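You operate a simulated robot arm through the tools that you are given. There is no shell and no other tool.

You are at the controls of a simulated robot arm. One attempt, no reset.

TASK
Clamp the cable stubs, press the loose red and white caps home, then free the stubs.
Fine: clamp slider at GRIP to clamp, back at FREE at the end. Leave the grey cap. Where these are worked on the way, their far stop is far enough and under half their travel is too little: clamp slider.

It is judged by the outcome, as a careful person would: the job done as asked, and still so three seconds after it is handed in. It fails if anything else is knocked over, pushed out of place, dropped, spilled or broken. A push-on lid holds only when it is set on centred and level and pressed home; a screw cap is set on level and turned clockwise until tight.

THE ROBOT
A 7-joint arm with a two-finger gripper, fixed in place. Base frame: the origin is at the foot of the arm, x ahead of it, y to its left, z up; the work surface is at about z = 0. Readings come in mm, rad, newtons and seconds.
With the tool pointing down near the work surface it reaches from about 160 to 380 mm from the base axis. Its first joint turns from -1.257 to 1.257 rad. Payload 0.6 kg.
The tool frame sits at the grasp point between the pads (the TCP): z along the fingers, y along the line on which they close. The tips reach 22 mm beyond it. The gripper opens to 92 mm. The gripper's body begins 65 mm behind the TCP.
Orientation is that of the tool frame in the base frame, as a unit quaternion [x, y, z, w]. With the fingers straight down and closing along the base's y, the tool's x points along the base's -x, its y along +y and its z along -z.

THE INTERFACE
- The arm moves only by the tool arm_command. Its argument "increments" is a list that holds one entry, the list of rows, each a list of 7 numbers: the finger opening in mm, from 0 to 92, then the shift along the base's x, y, z in units of 25 mm (1.0 is 25 mm), then the turn, a rotation vector about the base's x, y, z in units of 5 degrees (1.0 is 5 degrees). In form: [[[claw, x, y, z, ax, ay, az], ...]]. A call has 1 to 20 rows; each row shifts and turns the commanded pose from where the row before left it. A call with a number of a shift or a turn outside -1 to 1 is refused whole. A row lasts 0.2 s, in which the tool goes at most 50 mm and 0.15 rad; a call with a longer step from one row to the next is refused whole, and so is a gripper value outside its range. A pose out of reach is approached as far as the arm can. The call stops where the force on the tool passes 50 N (or 10 N more than at its start, if that is more) or the arm is blocked; 0.2 s more then pass. Each finger halts on what it meets, pressing with about 26 N; the grip force reading is that of the motor and also rises with nothing between the fingers. The clock runs only during rows and for 0.2 s after the last one: add rows that do not move to give the fingers time. It gives the time, the measured TCP pose, the force on the tool (base axes), the opening and the grip force at its end, in the units of the frame above (readings bear some noise), with the torque about the TCP (base axes, N m) and any sound that the robot's microphone picked up.
- Cameras (640 x 400 px; columns grow to the right, rows downward): "scene" is fixed at [63.7, -280.3, 418.3]; the picture's right is [0.70, -0.71, 0.00], its down [-0.35, -0.34, -0.87] and it looks along [0.62, 0.61, -0.49] (base axes); focal length 256 px, centre (320, 200). "wrist" rides on the gripper at [71, 19, -102] in the tool frame; the picture's right is [-0.26, 0.97, 0.00], its down [-0.75, -0.20, -0.63] and it looks along [-0.60, -0.16, 0.78] (tool axes); focal length 280 px, centre (320, 200). There is no depth. A picture from a camera that has moved, and an enlarged one, comes with that camera's place and axes in the base frame and with its lens. The place of the scene camera against the robot may be out by one fixed shift of up to 12 mm in any direction.
- camera(camera): a new picture of that camera. The clock stands still meanwhile.
- close_up(camera, box): a new picture of the part [left, top, right, bottom] of that camera's present view, enlarged. The clock stands still meanwhile.
- job_done(): hands the job in; it is judged then, once.

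Places have to be worked out from the pictures, the camera data and where the tool is seen. Open the gripper and draw the arm clear of the work before you hand the job in, unless the task says otherwise.

The tools are called after "Call:" as name(argument=value, ...) on one line, values as JSON. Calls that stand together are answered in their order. arm_command: Moves the arm, as the interface text tells. Its arguments: {"type":"object","properties":{"increments":{"type":"array"}},"required":["increments"]} The other tools are called the same way: camera (camera) takes a picture; close_up (camera, box) takes an enlarged picture of a part of a camera's view; job_done () hands the job in.

At the start:

```text
t: 0.0
position: [242.2, -52.1, 282.4]
tool_rot: [0.0, 1.0, 0.001, 0.0]
contact_force: [-0.1, 0.5, 0.4]
moment: [-0.04, -0.01, 0.04]
gripper_width: 92.1
grip_force: 0.1
```

scene: 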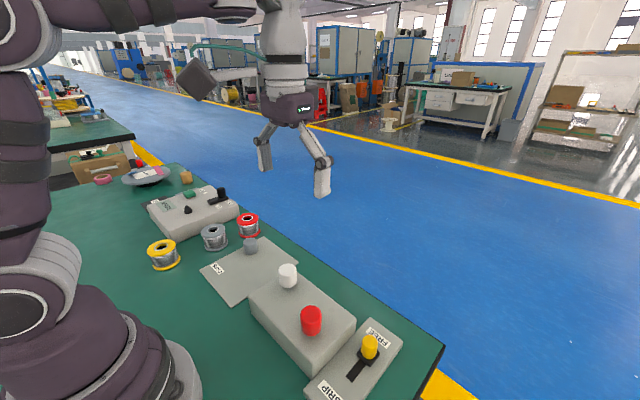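
wrist: 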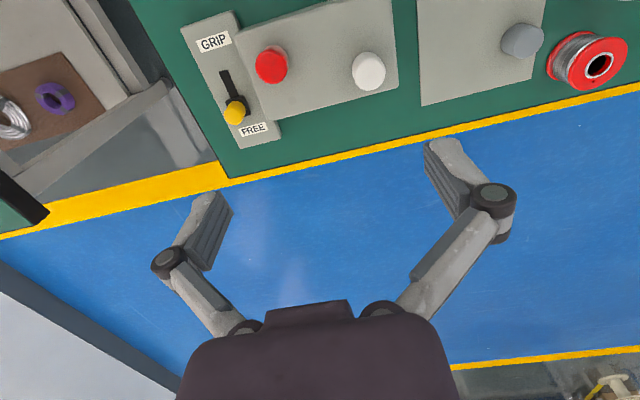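

I start by looking closer at the clamp panel and the caps from both cameras to work out where they are.

Call:
close_up(camera="scene", box=[190, 220, 450, 400])

Call:
close_up(camera="wrist", box=[170, 0, 430, 160])

Call:
close_up(camera="wrist", box=[380, 0, 640, 160])

```text
2.22 times, centred on (320, 310) of scene
camera zoom: at [63.7, -280.3, 418.3], right [0.7, -0.71, 0.0], down [-0.35, -0.34, -0.87], along [0.62, 0.61, -0.49], focal length 569 px, centre (320, -44)
```

zoom: 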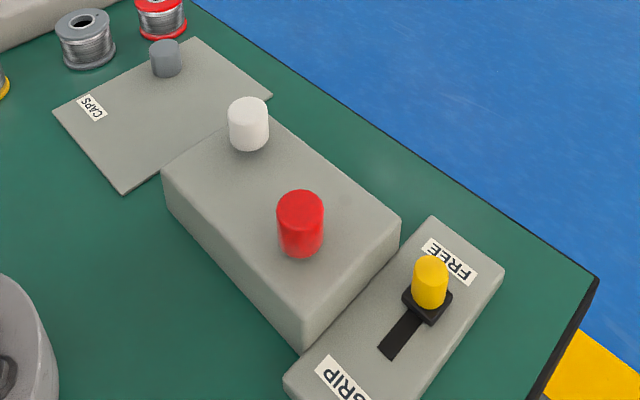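

```text
2.46 times, centred on (300, 80) of wrist
camera zoom: at [171.8, -33.1, 385.1], right [0.26, 0.96, 0.0], down [0.75, -0.21, 0.63], along [0.6, -0.16, -0.78], focal length 690 px, centre (369, 495)
```

zoom: 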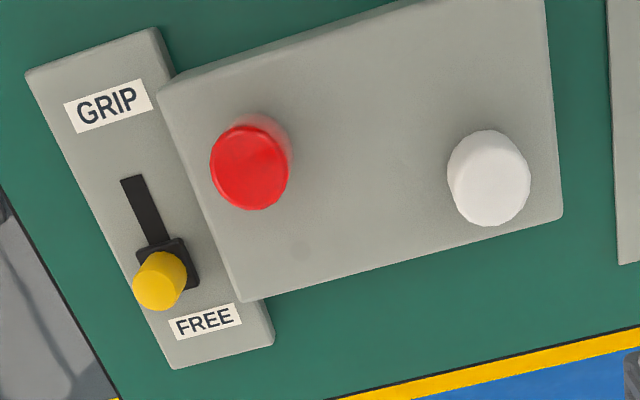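

```text
2.46 times, centred on (510, 80) of wrist
camera zoom: at [171.8, -33.1, 385.1], right [0.26, 0.96, 0.0], down [0.75, -0.21, 0.63], along [0.6, -0.16, -0.78], focal length 690 px, centre (-148, 495)
```

zoom: 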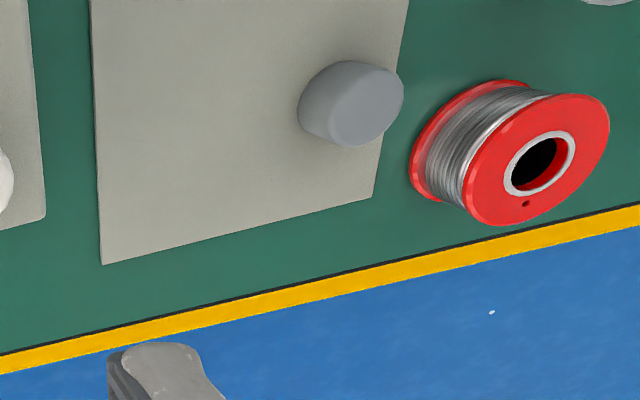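

The caps seem to sit on the block already, and the slider is at FREE. I enlarge further to see whether the caps are on stubs, level, and how far up.

Call:
close_up(camera="scene", box=[245, 250, 365, 350])

Call:
close_up(camera="scene", box=[300, 310, 420, 400])

Call:
close_up(camera="wrist", box=[240, 30, 400, 130])

```text
4.00 times, centred on (305, 300) of scene
camera zoom: at [63.7, -280.3, 418.3], right [0.7, -0.71, 0.0], down [-0.35, -0.34, -0.87], along [0.62, 0.61, -0.49], focal length 1024 px, centre (380, -200)
```

zoom: 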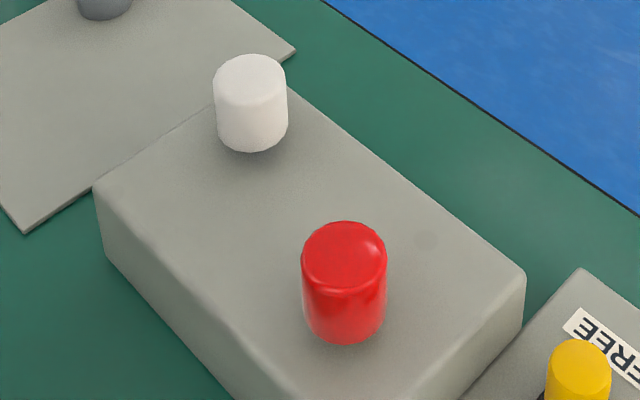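

```text
4.44 times, centred on (360, 355) of scene
camera zoom: at [63.7, -280.3, 418.3], right [0.7, -0.71, 0.0], down [-0.35, -0.34, -0.87], along [0.62, 0.61, -0.49], focal length 1138 px, centre (142, -489)
```

zoom: 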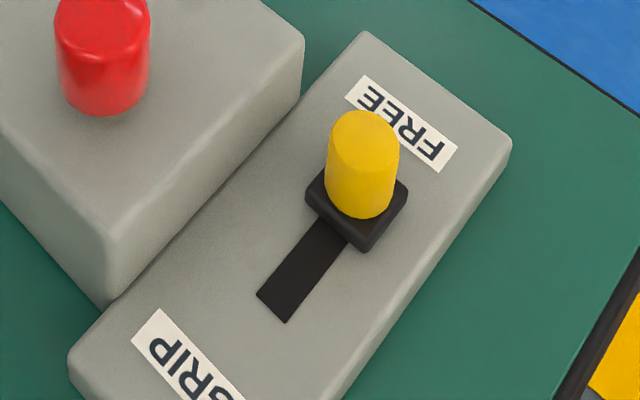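

```text
4.00 times, centred on (320, 80) of wrist
camera zoom: at [171.8, -33.1, 385.1], right [0.26, 0.96, 0.0], down [0.75, -0.21, 0.63], along [0.6, -0.16, -0.78], focal length 1122 px, centre (320, 680)
```

zoom: 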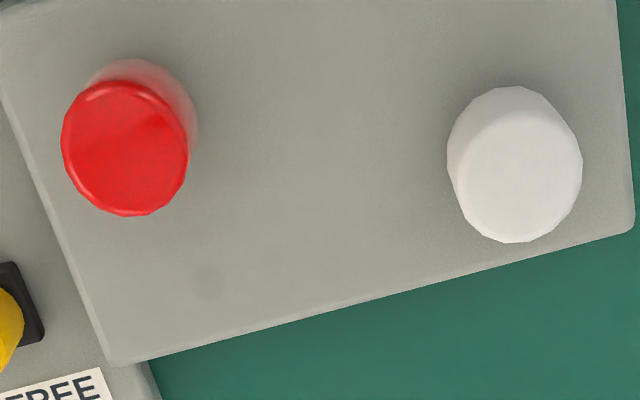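

Working from the wrist picture, the block is axis-aligned at about x 194–287, y −128–27. The red cap is near (224,−96), the white near (257,−3), and the knob near (269,−165). I move the arm back and lower for a second, more sideways view to fix the heights.

Call:
arm_command(increments=[[[92, -0.6, 0, -0.9, 0, 0, 0], [92, -0.6, 0, -0.9, 0, 0, 0], [92, -0.6, 0, -0.9, 0, 0, 0], [92, -0.6, 0, -0.9, 0, 0, 0], [92, 0, 0, 0, 0, 0, 0]]])

Call:
camera(camera="wrist")

Call:
camera(camera="scene")

```text
t: 1.2
position: [183.6, -52.5, 192.9]
tool_rot: [0.0, 1.0, 0.0, 0.0]
contact_force: [0.2, 0.0, -0.2]
moment: [0.0, 0.02, 0.03]
gripper_width: 92.2
grip_force: 0.1
```

```text
taken
camera wrist: at [112.1, -33.8, 295.2], right [0.26, 0.96, 0.0], down [0.75, -0.21, 0.63], along [0.6, -0.16, -0.78], focal length 280 px, centre (320, 200)
```

wrist: 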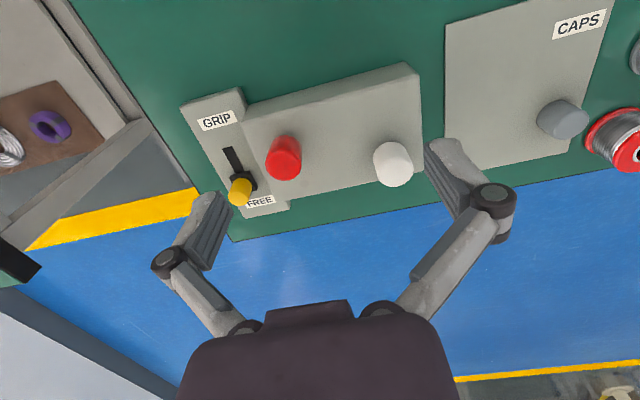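

```text
taken
```

scene: 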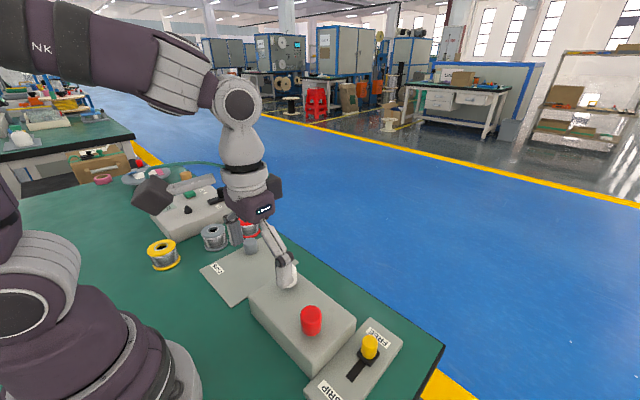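

The block, caps and slider are all in view here. I enlarge this second view to triangulate.

Call:
close_up(camera="wrist", box=[175, 60, 305, 220])

Call:
close_up(camera="wrist", box=[250, 110, 430, 220])

```text
2.50 times, centred on (240, 140) of wrist
camera zoom: at [112.1, -33.8, 295.2], right [0.26, 0.96, 0.0], down [0.75, -0.21, 0.63], along [0.6, -0.16, -0.78], focal length 701 px, centre (520, 350)
```

zoom: 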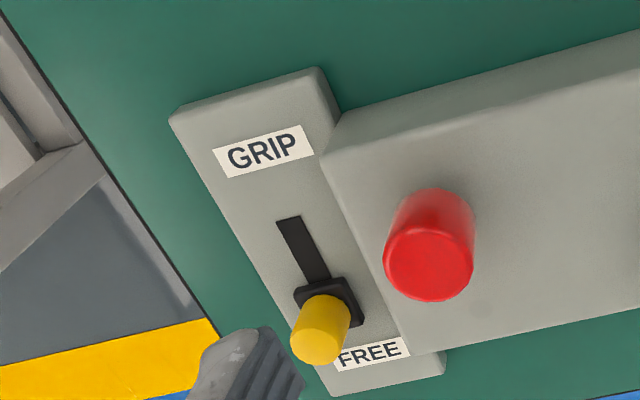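

```text
3.56 times, centred on (340, 165) of wrist
camera zoom: at [112.1, -33.8, 295.2], right [0.26, 0.96, 0.0], down [0.75, -0.21, 0.63], along [0.6, -0.16, -0.78], focal length 997 px, centre (249, 324)
```

zoom: 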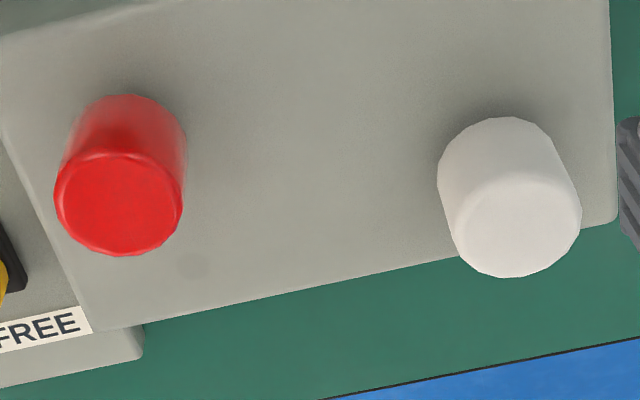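

Triangulating the two wrist views gives these positions:
- Red cap top: about (227,−97,90).
- White cap top: about (259,−5,88).
- Block top: about z 49, so the caps stand roughly 8 mm proud.
- Slider knob: about (276,−173), top near z 41. Its slot runs toward −x, ending near x 230.

I move above the knob with a narrower opening.

Call:
arm_command(increments=[[[80, 0.74, -0.964, -0.4, 0, 0, 0], [70, 0.74, -0.964, -0.4, 0, 0, 0], [60, 0.74, -0.964, -0.6, 0, 0, 0], [50, 0.74, -0.964, -0.8, 0, 0, 0], [44, 0.74, -0.964, -0.8, 0, 0, 0], [44, 0, 0, 0, 0, 0, 0]]])

Call:
camera(camera="wrist")

Call:
close_up(camera="scene", box=[240, 240, 440, 400])

```text
t: 2.6
position: [273.1, -172.8, 117.8]
tool_rot: [0.0, 1.0, 0.001, 0.0]
contact_force: [0.0, -0.1, 0.3]
moment: [0.04, 0.0, 0.01]
gripper_width: 43.8
grip_force: 0.0
```

```text
taken
camera wrist: at [202.4, -154.2, 219.8], right [0.26, 0.96, 0.0], down [0.75, -0.21, 0.63], along [0.6, -0.16, -0.78], focal length 280 px, centre (320, 200)
```

wrist: 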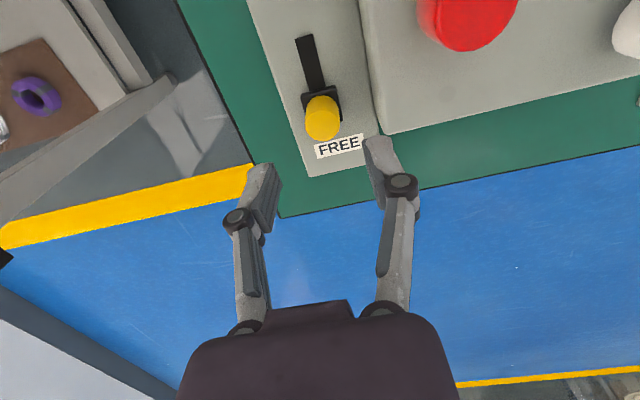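

```text
2.50 times, centred on (340, 320) of scene
camera zoom: at [63.7, -280.3, 418.3], right [0.7, -0.71, 0.0], down [-0.35, -0.34, -0.87], along [0.62, 0.61, -0.49], focal length 640 px, centre (270, -100)
```

zoom: 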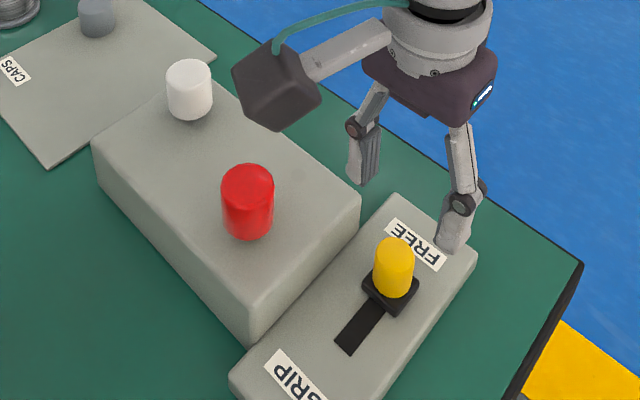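

I enlarge the knob in this closer wrist view to pin down its position.

Call:
close_up(camera="wrist", box=[270, 20, 390, 180])

```text
2.50 times, centred on (330, 100) of wrist
camera zoom: at [202.4, -154.2, 219.8], right [0.26, 0.96, 0.0], down [0.75, -0.21, 0.63], along [0.6, -0.16, -0.78], focal length 701 px, centre (295, 450)
```

zoom: 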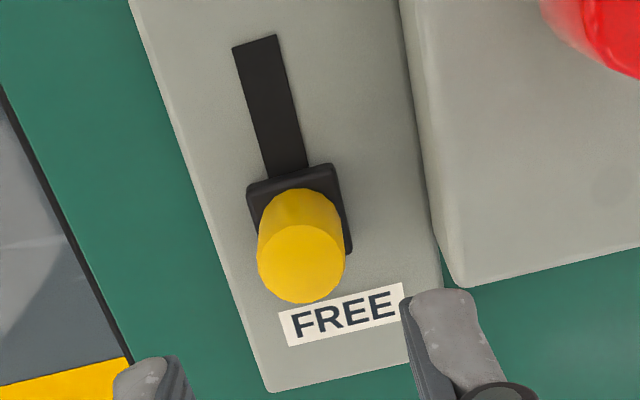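

The knob is about 24 mm across, centred near (278,−173) with its top at z 40. I descend to straddle it with the tips at about z 26, well above its base plate and clear of the block.

Call:
arm_command(increments=[[[44, 0.1, 0, -0.7, 0, 0, 0], [44, 0.1, 0, -0.7, 0, 0, 0], [44, 0, 0, -0.7, 0, 0, 0], [44, 0, 0, -0.6, 0, 0, 0], [44, 0, 0, 0, 0, 0, 0]]])

Call:
camera(camera="wrist")

Call:
close_up(camera="scene", box=[280, 280, 440, 400])

```text
t: 3.8
position: [281.8, -172.8, 51.8]
tool_rot: [-0.001, 1.0, 0.0, 0.0]
contact_force: [-1.0, -0.1, -0.6]
moment: [0.02, -0.04, -0.02]
gripper_width: 43.9
grip_force: 0.2
```

```text
taken
camera wrist: at [209.7, -153.8, 152.7], right [0.26, 0.96, 0.0], down [0.75, -0.21, 0.63], along [0.6, -0.16, -0.78], focal length 280 px, centre (320, 200)
```

wrist: 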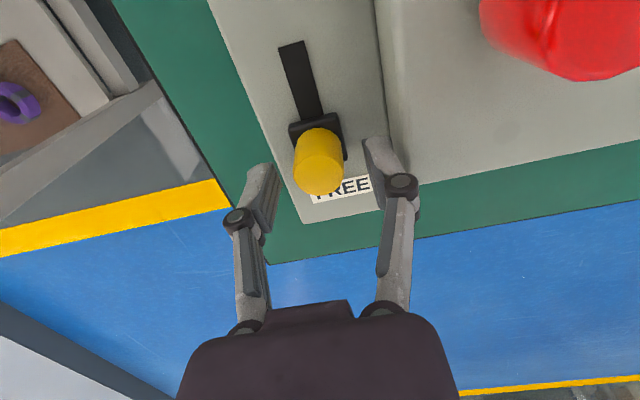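

```text
3.33 times, centred on (360, 340) of scene
camera zoom: at [63.7, -280.3, 418.3], right [0.7, -0.71, 0.0], down [-0.35, -0.34, -0.87], along [0.62, 0.61, -0.49], focal length 854 px, centre (187, -267)
```

zoom: 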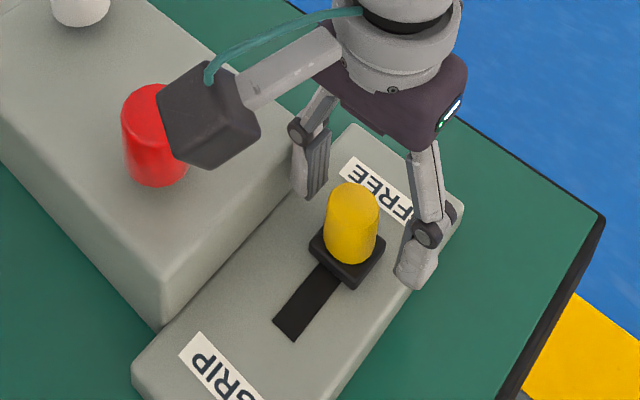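

The fingers straddle the knob symmetrically. I go down 4 mm more and close on it.

Call:
arm_command(increments=[[[44, -0.05, 0, -0.16, 0, 0, 0], [44, 0, 0, 0, 0, 0, 0], [34, 0, 0, 0, 0, 0, 0], [26, 0, 0, 0, 0, 0, 0], [18, 0, 0, 0, 0, 0, 0], [18, 0, 0, 0, 0, 0, 0]]])

Call:
camera(camera="wrist")

```text
t: 5.2
position: [279.0, -172.5, 46.4]
tool_rot: [0.0, 1.0, 0.0, 0.0]
contact_force: [0.8, 10.2, -2.4]
moment: [0.15, 0.06, -0.08]
gripper_width: 24.3
grip_force: 4.8
```

```text
taken
camera wrist: at [208.2, -153.8, 148.4], right [0.26, 0.97, 0.0], down [0.75, -0.21, 0.62], along [0.6, -0.16, -0.78], focal length 280 px, centre (320, 200)
```

wrist: 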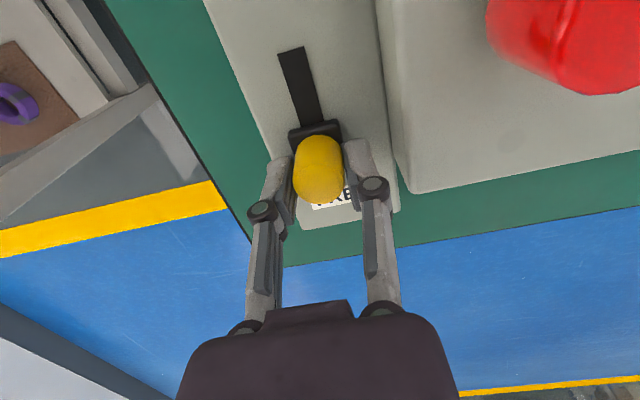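

The grip holds the 24 mm knob. I drag toward −x (GRIP) in small steps while watching the force.

Call:
arm_command(increments=[[[18, -0.1, 0.02, 0, 0, 0, 0], [18, -0.2, 0, 0, 0, 0, 0], [18, -0.2, 0, 0, 0, 0, 0], [18, -0.2, 0, 0, 0, 0, 0]]])

Call:
camera(camera="wrist")

```text
t: 6.2
position: [261.0, -171.6, 45.6]
tool_rot: [0.0, 1.0, 0.001, -0.001]
contact_force: [1.3, 7.6, -1.9]
moment: [0.13, 0.02, -0.01]
gripper_width: 23.5
grip_force: 3.4
```

```text
taken
camera wrist: at [190.3, -153.0, 148.5], right [0.26, 0.97, 0.0], down [0.75, -0.2, 0.62], along [0.6, -0.16, -0.78], focal length 280 px, centre (320, 200)
```

wrist: 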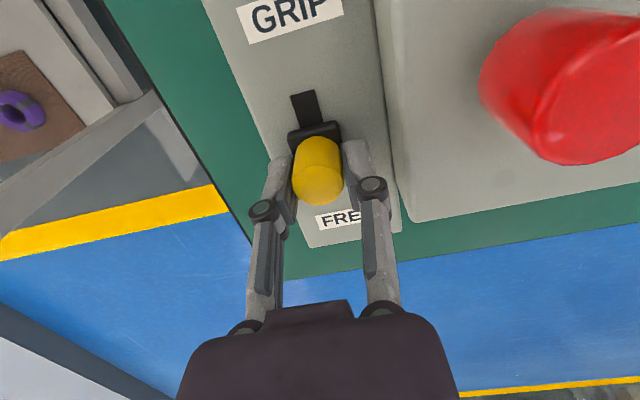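

The slider is moving with the gripper, and part of the slot remains ahead of it. I keep dragging in small steps to the stop.

Call:
arm_command(increments=[[[18, -0.15, 0, 0, 0, 0, 0], [18, -0.15, 0, 0, 0, 0, 0], [18, -0.12, 0, 0, 0, 0, 0], [18, -0.1, 0, 0, 0, 0, 0], [18, -0.1, 0, 0, 0, 0, 0]]])

Call:
camera(camera="wrist")

```text
t: 7.4
position: [245.3, -172.4, 45.5]
tool_rot: [-0.001, 1.0, 0.001, 0.0]
contact_force: [0.7, 9.0, 1.9]
moment: [0.2, 0.06, 0.0]
gripper_width: 24.2
grip_force: 4.7
```

```text
taken
camera wrist: at [174.6, -153.6, 148.2], right [0.26, 0.97, 0.0], down [0.75, -0.21, 0.62], along [0.6, -0.16, -0.78], focal length 280 px, centre (320, 200)
```

wrist: 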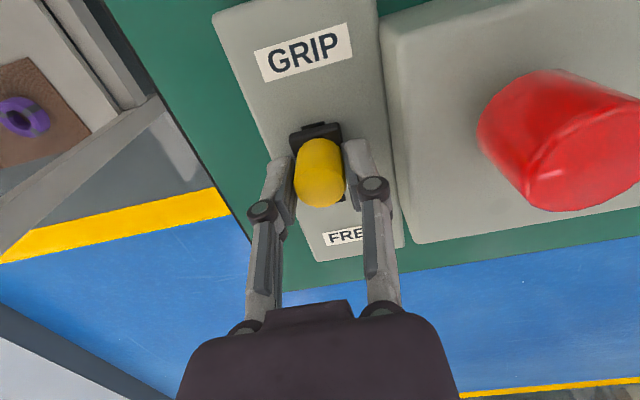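

The base has nearly covered the slot's GRIP end. I continue in finer steps until a stop shows up in the force.

Call:
arm_command(increments=[[[18, -0.08, 0, 0, 0, 0, 0], [18, -0.08, 0, 0, 0, 0, 0], [18, -0.08, 0, 0, 0, 0, 0]]])

Call:
close_up(camera="wrist", box=[240, 60, 400, 260])

```text
t: 8.2
position: [240.5, -172.5, 46.9]
tool_rot: [0.0, 1.0, 0.001, 0.0]
contact_force: [1.5, 9.6, -2.9]
moment: [0.14, -0.07, -0.02]
gripper_width: 23.9
grip_force: 4.1
```

```text
2.00 times, centred on (320, 160) of wrist
camera zoom: at [169.2, -153.4, 148.9], right [0.26, 0.96, 0.0], down [0.75, -0.21, 0.63], along [0.6, -0.16, -0.78], focal length 561 px, centre (320, 280)
```

zoom: 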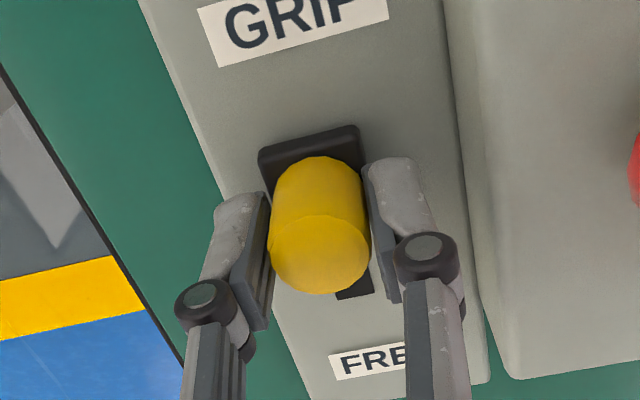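

It still moves freely at x ≈ 240. I keep stepping until the force rises.

Call:
arm_command(increments=[[[18, -0.08, 0, 0, 0, 0, 0], [18, -0.08, 0, 0, 0, 0, 0], [18, -0.06, 0, 0, 0, 0, 0]]])

Call:
close_up(camera="wrist", box=[240, 60, 400, 260])

```text
t: 9.0
position: [235.3, -173.1, 47.6]
tool_rot: [0.0, 1.0, -0.001, 0.001]
contact_force: [2.5, 8.1, 0.0]
moment: [0.18, -0.07, 0.0]
gripper_width: 23.4
grip_force: 4.0
```

```text
2.00 times, centred on (320, 160) of wrist
camera zoom: at [163.5, -153.1, 148.9], right [0.26, 0.97, 0.0], down [0.75, -0.2, 0.63], along [0.6, -0.16, -0.78], focal length 561 px, centre (320, 280)
```

zoom: 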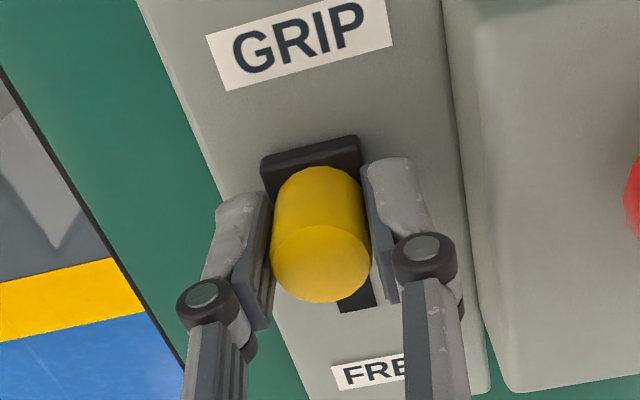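

The knob now lags the fingers by about 2 mm, which hints at the stop. I push a little further to see whether the force rises.

Call:
arm_command(increments=[[[18, -0.08, 0, 0, 0, 0, 0], [18, -0.08, 0, 0, 0, 0, 0], [18, 0, 0, 0, 0, 0, 0]]])

Call:
close_up(camera="wrist", box=[240, 60, 400, 260])

Call:
close_up(camera="scene", box=[280, 280, 440, 400])

```text
t: 9.8
position: [230.2, -172.2, 46.2]
tool_rot: [0.001, 1.0, 0.001, 0.001]
contact_force: [2.3, 8.3, -0.6]
moment: [0.17, -0.1, -0.01]
gripper_width: 23.8
grip_force: 4.1
```

```text
2.00 times, centred on (320, 160) of wrist
camera zoom: at [159.3, -153.3, 148.8], right [0.26, 0.97, 0.0], down [0.75, -0.21, 0.63], along [0.6, -0.16, -0.78], focal length 561 px, centre (320, 280)
```

zoom: 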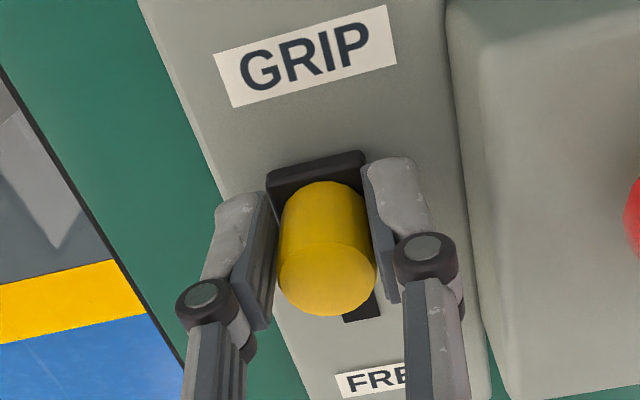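

```text
3.33 times, centred on (360, 340) of scene
camera zoom: at [63.7, -280.3, 418.3], right [0.7, -0.71, 0.0], down [-0.35, -0.34, -0.87], along [0.62, 0.61, -0.49], focal length 854 px, centre (187, -267)
```

zoom: 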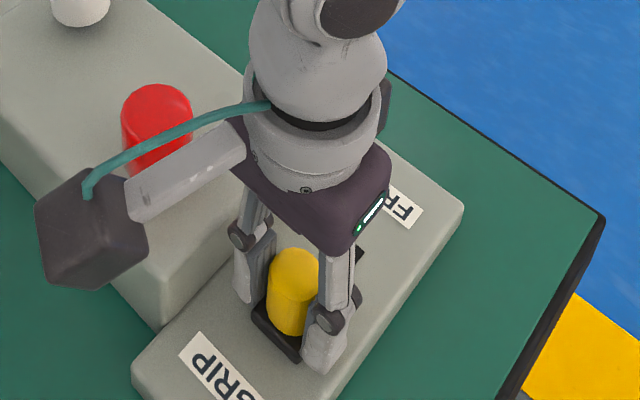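

The knob no longer moves while the fingers slip along it, and the base edge has travelled about 40 mm (x 263 to 223), so it looks to be at the stop. To be sure, I open, rise, and go behind the knob with closed fingers to push it directly.

Call:
arm_command(increments=[[[30, 0.2, 0, 0, 0, 0, 0], [44, 0, 0, 0, 0, 0, 0], [44, 0, 0, 0, 0, 0, 0], [44, 0, 0, 0.8, 0, 0, 0], [44, 0, 0, 0.8, 0, 0, 0], [30, 0.7, 0, 0, 0, 0, 0], [10, 0.7, 0, 0, 0, 0, 0], [0, 0, 0, 0, 0, 0, 0], [0, 0, 0, 0, 0, 0, 0]]])

Call:
camera(camera="wrist")

Call:
close_up(camera="scene", box=[280, 280, 440, 400])

```text
t: 11.8
position: [269.8, -172.4, 88.0]
tool_rot: [0.0, 1.0, 0.001, 0.0]
contact_force: [-0.7, 0.4, -0.4]
moment: [0.02, 0.01, 0.01]
gripper_width: 0.0
grip_force: 25.7
```

```text
taken
camera wrist: at [199.1, -153.3, 189.2], right [0.26, 0.96, 0.0], down [0.75, -0.21, 0.63], along [0.6, -0.16, -0.78], focal length 280 px, centre (320, 200)
```

wrist: 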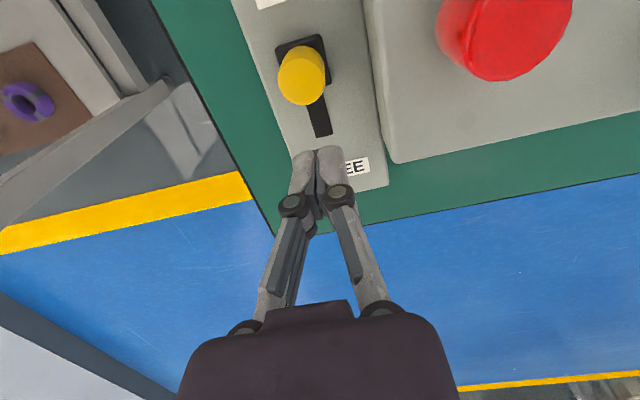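

```text
3.33 times, centred on (360, 340) of scene
camera zoom: at [63.7, -280.3, 418.3], right [0.7, -0.71, 0.0], down [-0.35, -0.34, -0.87], along [0.62, 0.61, -0.49], focal length 854 px, centre (187, -267)
```

zoom: 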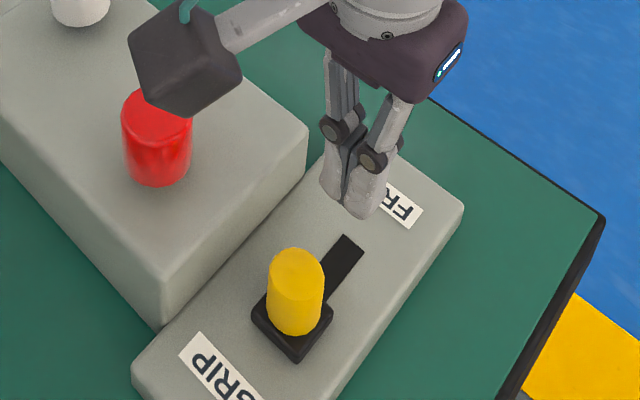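

The slider rests near the GRIP end, with the knob at about x 237. I descend behind it with closed fingers and push gently toward −x to confirm the stop.

Call:
arm_command(increments=[[[0, 0, 0, -0.84, 0, 0, 0], [0, 0, 0, -0.84, 0, 0, 0], [0, 0, 0, 0, 0, 0, 0], [0, -0.2, 0, 0, 0, 0, 0], [0, -0.16, 0, 0, 0, 0, 0], [0, -0.08, 0, 0, 0, 0, 0], [0, -0.08, 0, 0, 0, 0, 0], [0, 0, 0, 0, 0, 0, 0]]])

```text
t: 13.6
position: [257.3, -173.1, 45.4]
tool_rot: [0.001, 1.0, 0.0, 0.0]
contact_force: [-0.7, 0.1, 0.5]
moment: [-0.02, -0.02, -0.02]
gripper_width: 0.2
grip_force: 25.7
```

No contact yet at x ≈ 257, so I keep stepping toward the knob in small increments.

Call:
arm_command(increments=[[[0, -0.06, 0, 0, 0, 0, 0], [0, -0.06, 0, 0, 0, 0, 0], [0, -0.04, 0, 0, 0, 0, 0], [0, -0.04, 0, 0, 0, 0, 0]]])

```text
t: 14.6
position: [254.8, -171.8, 45.3]
tool_rot: [-0.003, 1.0, 0.0, 0.006]
contact_force: [44.3, 1.1, -15.1]
moment: [0.03, -1.01, -0.06]
gripper_width: 6.3
grip_force: 28.3
```

The force jumped to 44 N against the knob, so the slider is firmly at the GRIP stop. I back off, rise and check that it stays.

Call:
arm_command(increments=[[[0, 0.2, 0, 0, 0, 0, 0], [0, 0.3, 0, 0, 0, 0, 0], [0, 0, 0, 0.9, 0, 0, 0], [0, 0, 0, 0.9, 0, 0, 0], [0, 0, 0, 0.9, 0, 0, 0], [0, 0, 0, 0.9, 0, 0, 0], [0, 0, 0, 0, 0, 0, 0]]])

Call:
camera(camera="wrist")

Call:
close_up(camera="scene", box=[240, 240, 440, 400])

```text
t: 16.2
position: [264.1, -172.8, 136.9]
tool_rot: [0.0, 1.0, 0.001, 0.0]
contact_force: [0.2, 0.1, 0.1]
moment: [0.0, 0.04, -0.01]
gripper_width: 0.0
grip_force: 28.3
```

```text
taken
camera wrist: at [193.2, -153.1, 238.4], right [0.26, 0.96, 0.0], down [0.75, -0.21, 0.63], along [0.6, -0.16, -0.78], focal length 280 px, centre (320, 200)
```

wrist: 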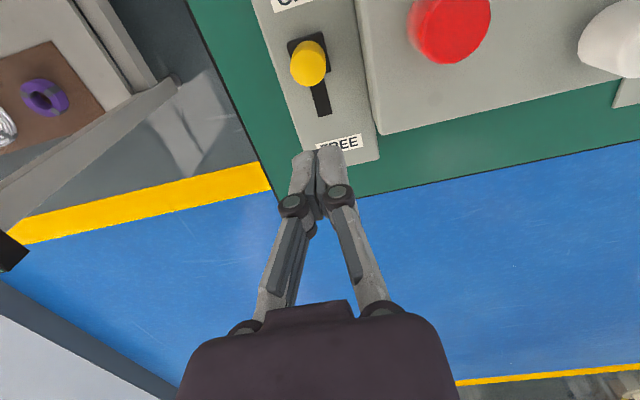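

```text
2.50 times, centred on (340, 320) of scene
camera zoom: at [63.7, -280.3, 418.3], right [0.7, -0.71, 0.0], down [-0.35, -0.34, -0.87], along [0.62, 0.61, -0.49], focal length 640 px, centre (270, -100)
```

zoom: 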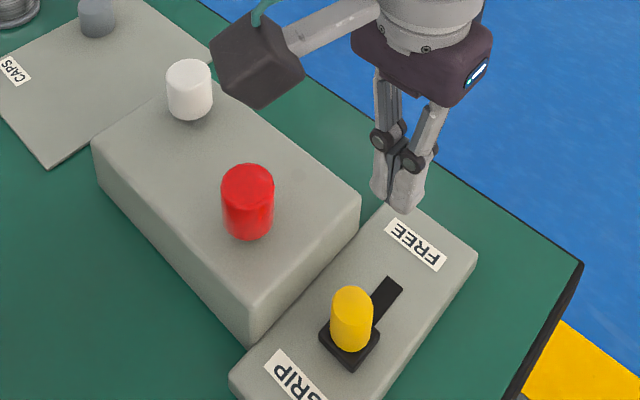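

The slider stays at GRIP. Next I move above the red cap near (227,−97) with closed fingers, keeping the tips well over it, and re-measure from there.

Call:
arm_command(increments=[[[0, 0, 0.3, 0.4, 0, 0, 0], [0, -0.37, 0.7, 0.3, 0, 0, 0], [0, -0.37, 0.7, 0, 0, 0, 0], [0, -0.37, 0.7, 0, 0, 0, 0], [0, -0.37, 0.62, 0, 0, 0, 0], [0, 0, 0, 0, 0, 0, 0]]])

Call:
camera(camera="wrist")

Call:
close_up(camera="scene", box=[240, 240, 400, 360])

```text
t: 17.6
position: [226.7, -96.2, 151.9]
tool_rot: [0.0, 1.0, 0.001, 0.0]
contact_force: [-0.4, -0.7, 0.3]
moment: [0.0, 0.02, -0.02]
gripper_width: 0.0
grip_force: 28.0
```

```text
taken
camera wrist: at [156.9, -77.5, 254.0], right [0.26, 0.97, 0.0], down [0.75, -0.21, 0.62], along [0.6, -0.16, -0.78], focal length 280 px, centre (320, 200)
```

wrist: 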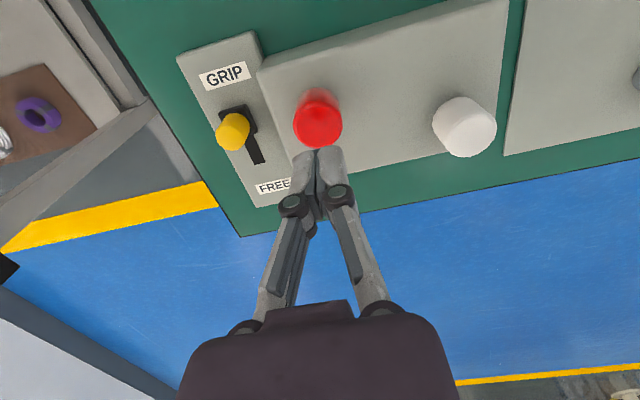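

```text
3.33 times, centred on (320, 300) of scene
camera zoom: at [63.7, -280.3, 418.3], right [0.7, -0.71, 0.0], down [-0.35, -0.34, -0.87], along [0.62, 0.61, -0.49], focal length 854 px, centre (320, -133)
```

zoom: 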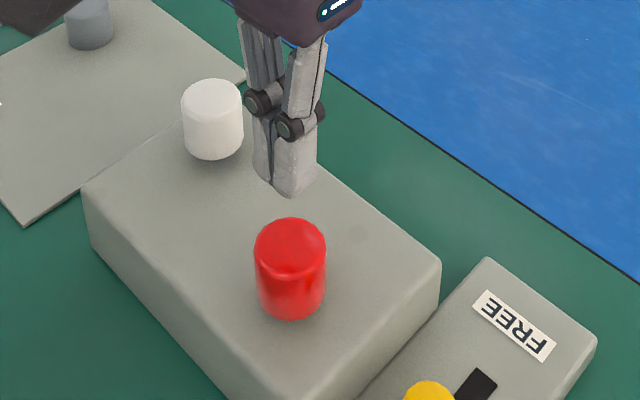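

Call:
close_up(camera="wrist", box=[270, 70, 370, 170])

Call:
close_up(camera="wrist", box=[410, 70, 530, 170])

```text
4.00 times, centred on (320, 120) of wrist
camera zoom: at [156.9, -77.5, 254.0], right [0.26, 0.97, 0.0], down [0.75, -0.21, 0.62], along [0.6, -0.16, -0.78], focal length 1122 px, centre (320, 520)
```

zoom: 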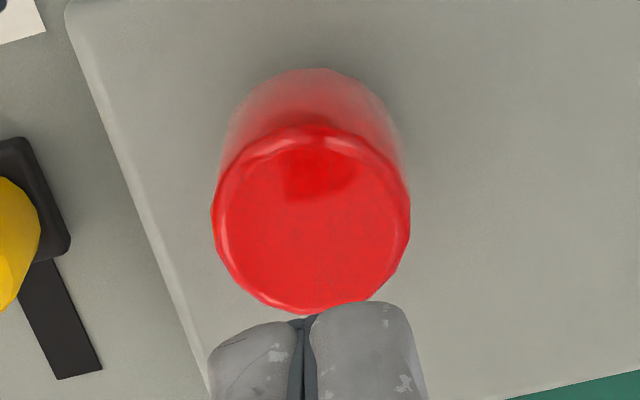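

```text
4.00 times, centred on (470, 120) of wrist
camera zoom: at [156.9, -77.5, 254.0], right [0.26, 0.97, 0.0], down [0.75, -0.21, 0.62], along [0.6, -0.16, -0.78], focal length 1122 px, centre (-280, 520)
```

zoom: 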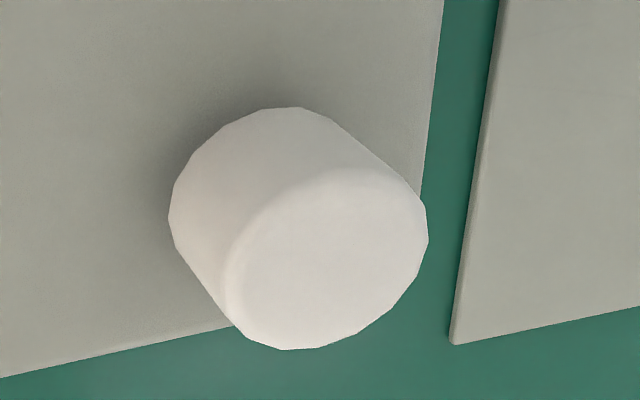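

The refined red cap centre is (226,−97.5), top about z 90, and white is (258,−4.5). I trim the alignment and bring the closed tips down to just above the red cap.

Call:
arm_command(increments=[[[0, -0.02, -0.05, -0.6, 0, 0, 0], [0, 0, 0, -0.6, 0, 0, 0], [0, 0, 0, -0.2, 0, 0, 0], [0, 0, 0, 0, 0, 0, 0]]])

Call:
close_up(camera="wrist", box=[250, 70, 410, 230])

Call:
close_up(camera="scene", box=[260, 250, 380, 350])

```text
t: 18.6
position: [228.3, -96.7, 118.1]
tool_rot: [0.0, 1.0, 0.001, 0.0]
contact_force: [0.4, 0.4, -0.8]
moment: [-0.01, 0.0, 0.01]
gripper_width: 0.0
grip_force: 27.6
```

```text
2.50 times, centred on (330, 150) of wrist
camera zoom: at [156.8, -78.0, 219.1], right [0.26, 0.96, 0.0], down [0.75, -0.21, 0.62], along [0.6, -0.16, -0.78], focal length 701 px, centre (295, 325)
```

zoom: 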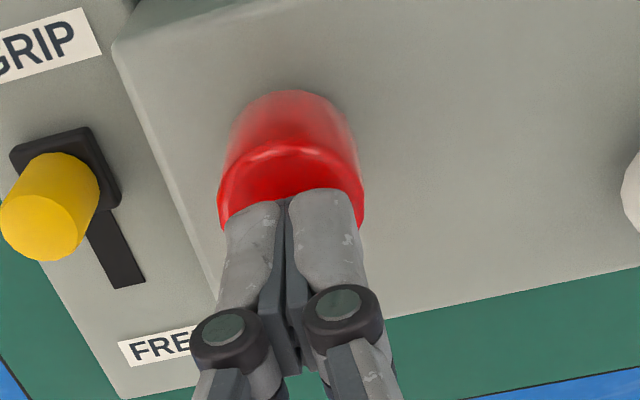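

```text
4.00 times, centred on (320, 300) of scene
camera zoom: at [63.7, -280.3, 418.3], right [0.7, -0.71, 0.0], down [-0.35, -0.34, -0.87], along [0.62, 0.61, -0.49], focal length 1024 px, centre (320, -200)
```

zoom: 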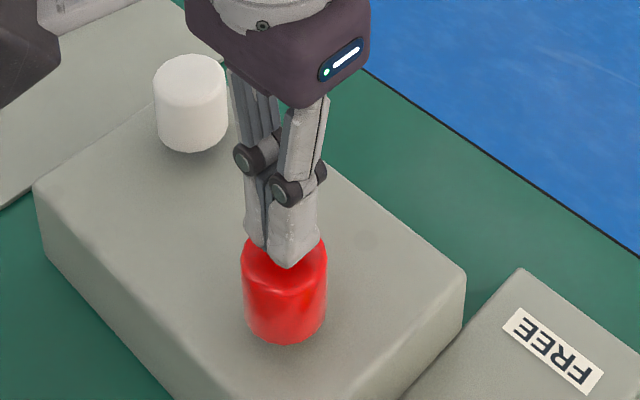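

The tips are centred over the red cap. I lower in 2 mm steps to find contact.

Call:
arm_command(increments=[[[0, 0, 0, -0.08, 0, 0, 0], [0, 0, 0, -0.08, 0, 0, 0], [0, 0, 0, -0.08, 0, 0, 0], [0, 0, 0, -0.04, 0, 0, 0]]])

```text
t: 19.6
position: [229.1, -98.7, 110.1]
tool_rot: [0.0, 1.0, 0.001, 0.0]
contact_force: [-1.1, 0.5, 2.4]
moment: [0.02, 0.01, -0.01]
gripper_width: 6.1
grip_force: 25.8
```

There is light contact at about z 110, but the opening reads 6 mm, so I look at the tips before pressing.

Call:
close_up(camera="wrist", box=[250, 70, 410, 230])

Call:
close_up(camera="scene", box=[260, 250, 380, 350])

```text
2.50 times, centred on (330, 150) of wrist
camera zoom: at [157.0, -79.2, 211.5], right [0.26, 0.96, 0.0], down [0.75, -0.21, 0.62], along [0.6, -0.16, -0.78], focal length 701 px, centre (295, 325)
```

zoom: 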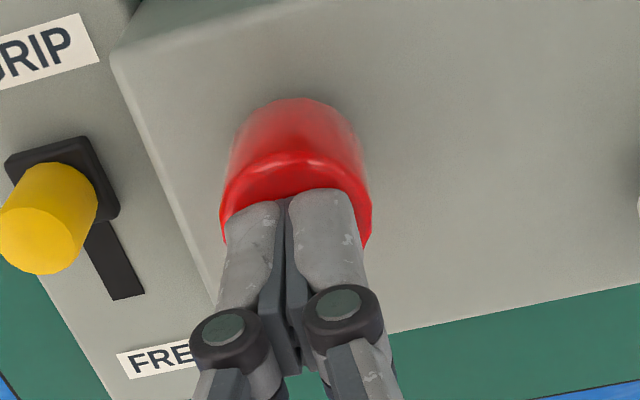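

```text
4.00 times, centred on (320, 300) of scene
camera zoom: at [63.6, -280.3, 418.3], right [0.7, -0.71, 0.0], down [-0.35, -0.34, -0.87], along [0.62, 0.61, -0.49], focal length 1024 px, centre (320, -200)
```

zoom: 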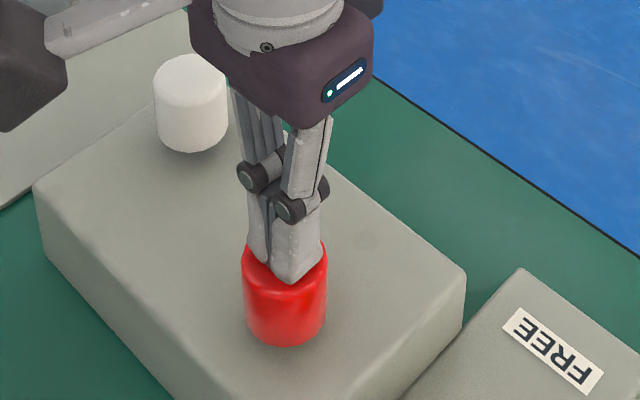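

The tips look closed and sit within about 1 mm of the red cap's centre. I press down straight in 1 mm steps.

Call:
arm_command(increments=[[[0, 0, 0, -0.04, 0, 0, 0], [0, 0, 0, -0.04, 0, 0, 0], [0, 0, 0, -0.04, 0, 0, 0], [0, 0, 0, -0.04, 0, 0, 0]]])

```text
t: 20.6
position: [228.0, -99.2, 106.1]
tool_rot: [0.0, 1.0, 0.0, 0.001]
contact_force: [1.2, -0.4, 2.2]
moment: [-0.05, -0.06, 0.01]
gripper_width: 6.1
grip_force: 25.9
```

It went down 4 mm with only about 2 N. I check whether the cap moved, stayed level, or something else gave way.

Call:
close_up(camera="wrist", box=[250, 70, 410, 230])

Call:
close_up(camera="scene", box=[260, 250, 380, 350])

```text
2.50 times, centred on (330, 150) of wrist
camera zoom: at [157.0, -79.2, 208.4], right [0.26, 0.96, 0.0], down [0.75, -0.21, 0.63], along [0.6, -0.16, -0.78], focal length 701 px, centre (295, 325)
```

zoom: 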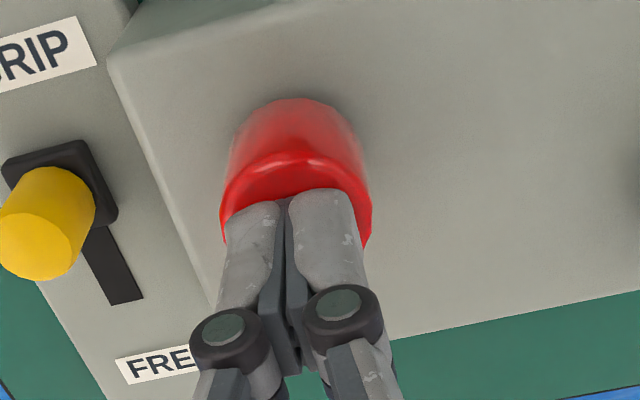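

```text
4.00 times, centred on (320, 300) of scene
camera zoom: at [63.6, -280.3, 418.3], right [0.7, -0.71, 0.0], down [-0.35, -0.34, -0.87], along [0.62, 0.61, -0.49], focal length 1024 px, centre (320, -200)
```

zoom: 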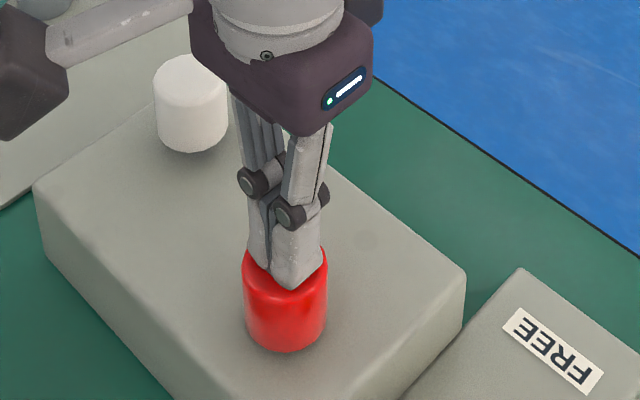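

The cap is going down level with the tips, still centred. I keep pressing in 1 mm steps.

Call:
arm_command(increments=[[[0, 0, 0, -0.04, 0, 0, 0], [0, 0, 0, -0.04, 0, 0, 0], [0, 0, 0, -0.04, 0, 0, 0]]])

```text
t: 21.4
position: [226.7, -97.1, 102.1]
tool_rot: [0.0, 1.0, 0.0, 0.0]
contact_force: [1.9, 0.6, 2.9]
moment: [0.0, 0.0, 0.0]
gripper_width: 5.8
grip_force: 25.8
```

Call:
arm_command(increments=[[[0, 0, 0, -0.04, 0, 0, 0], [0, 0, 0, -0.04, 0, 0, 0], [0, 0, 0, -0.04, 0, 0, 0]]])

Call:
close_up(camera="scene", box=[260, 250, 380, 350])

Call:
close_up(camera="wrist", box=[250, 70, 410, 230])

```text
t: 22.2
position: [228.0, -99.3, 100.1]
tool_rot: [0.0, 1.0, 0.001, 0.0]
contact_force: [-4.7, 7.1, 26.2]
moment: [0.19, 0.12, -0.01]
gripper_width: 6.0
grip_force: 26.1
```

```text
4.00 times, centred on (320, 300) of scene
camera zoom: at [63.6, -280.2, 418.4], right [0.7, -0.71, 0.0], down [-0.35, -0.34, -0.87], along [0.62, 0.61, -0.49], focal length 1024 px, centre (320, -200)
```

zoom: 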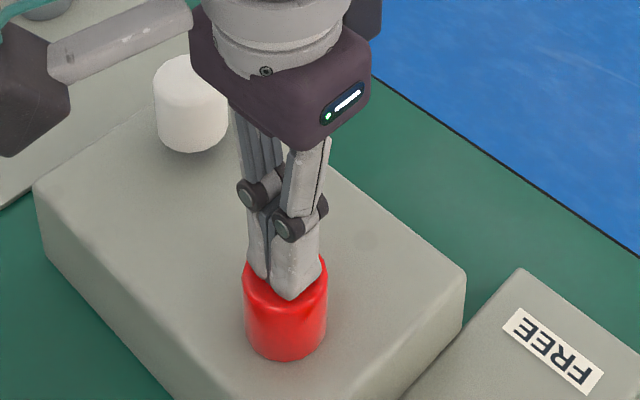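

```text
2.50 times, centred on (330, 150) of wrist
camera zoom: at [156.8, -78.9, 202.2], right [0.26, 0.97, 0.0], down [0.75, -0.2, 0.63], along [0.6, -0.16, -0.78], focal length 701 px, centre (295, 325)
```

zoom: 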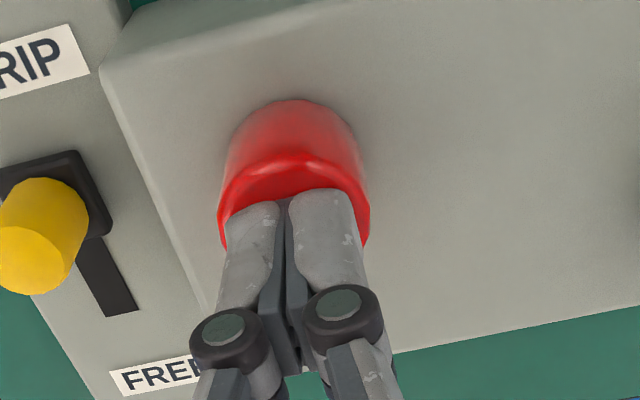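

The force has risen to 26 N with the cap about 10 mm lower, so it's near or at its seat. I press a bit harder in 0.5 mm steps to make sure it's home.

Call:
arm_command(increments=[[[0, 0, 0, -0.02, 0, 0, 0], [0, 0, 0, -0.02, 0, 0, 0], [0, 0, 0, 0, 0, 0, 0]]])

```text
t: 22.7
position: [228.6, -97.5, 100.8]
tool_rot: [0.0, 1.0, 0.0, 0.002]
contact_force: [-4.5, 3.8, 22.2]
moment: [0.11, 0.14, 0.03]
gripper_width: 6.2
grip_force: 25.7
stopped in row 2: the force on the tool passed its limit at 56 N (the readings are from after the stop); the commanded pose is now the measured one
```

It hit 56 N without going further, so the red cap is against its seat. I raise the tool 50 mm and inspect it.

Call:
arm_command(increments=[[[0, 0, 0, 0.4, 0, 0, 0], [0, 0, 0, 0.8, 0, 0, 0], [0, 0, 0, 0.8, 0, 0, 0], [0, 0, 0, 0, 0, 0, 0]]])

Call:
close_up(camera="scene", box=[245, 250, 365, 350])

Call:
close_up(camera="wrist", box=[240, 50, 400, 170])

```text
t: 23.7
position: [228.1, -97.9, 149.5]
tool_rot: [0.0, 1.0, 0.001, 0.0]
contact_force: [0.9, 0.1, 0.5]
moment: [0.02, -0.01, 0.01]
gripper_width: 0.0
grip_force: 25.9
```

```text
4.00 times, centred on (305, 300) of scene
camera zoom: at [63.7, -280.3, 418.3], right [0.7, -0.71, 0.0], down [-0.35, -0.34, -0.87], along [0.62, 0.61, -0.49], focal length 1024 px, centre (380, -200)
```

zoom: 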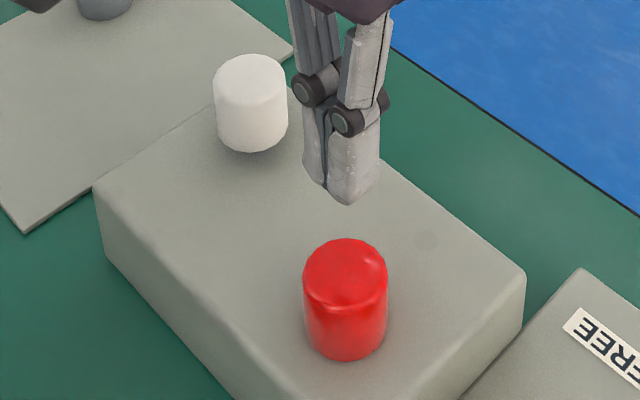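

```text
3.33 times, centred on (320, 110) of wrist
camera zoom: at [157.1, -78.8, 251.7], right [0.26, 0.97, 0.0], down [0.75, -0.2, 0.63], along [0.6, -0.16, -0.78], focal length 935 px, centre (320, 500)
```

zoom: 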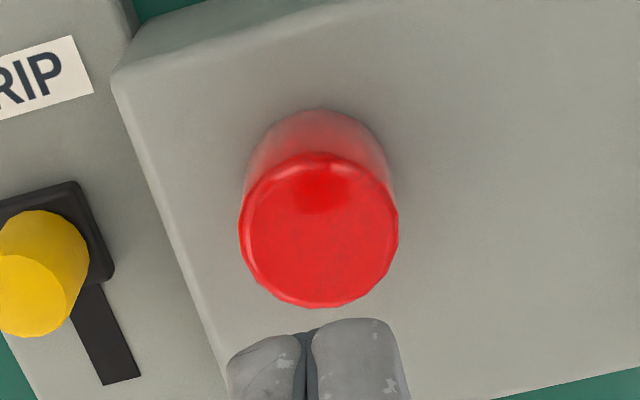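

The red cap is about 10 mm lower, level and down at the block's face, and the slider is still at GRIP. I move over to the white cap at about (258,−5).

Call:
arm_command(increments=[[[0, 0.3, 0.93, 0, 0, 0, 0], [0, 0.3, 0.93, 0, 0, 0, 0], [0, 0.3, 0.93, 0, 0, 0, 0], [0, 0.31, 0.93, 0, 0, 0, 0], [0, 0, 0, 0, 0, 0, 0], [0, 0, 0, 0, 0, 0, 0]]])

Call:
close_up(camera="wrist", box=[270, 70, 370, 170])

Call:
close_up(camera="scene", box=[245, 230, 365, 330])

```text
t: 25.1
position: [257.4, -6.8, 150.5]
tool_rot: [-0.001, 1.0, 0.0, 0.001]
contact_force: [0.3, -0.4, -0.5]
moment: [0.04, -0.01, -0.01]
gripper_width: 0.0
grip_force: 25.6
```

```text
4.00 times, centred on (320, 120) of wrist
camera zoom: at [186.1, 13.2, 251.9], right [0.26, 0.97, 0.0], down [0.75, -0.21, 0.63], along [0.6, -0.16, -0.78], focal length 1122 px, centre (320, 520)
```

zoom: 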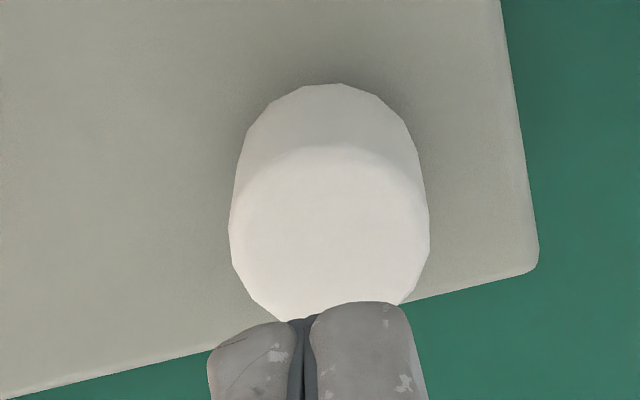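

```text
4.00 times, centred on (305, 280) of scene
camera zoom: at [63.7, -280.3, 418.3], right [0.7, -0.71, 0.0], down [-0.35, -0.34, -0.87], along [0.62, 0.61, -0.49], focal length 1024 px, centre (380, -120)
```

zoom: 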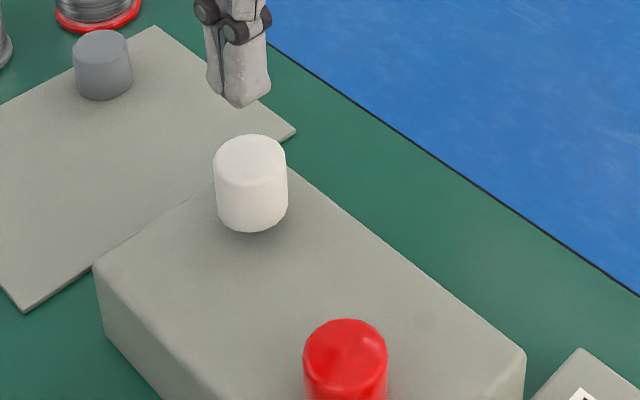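

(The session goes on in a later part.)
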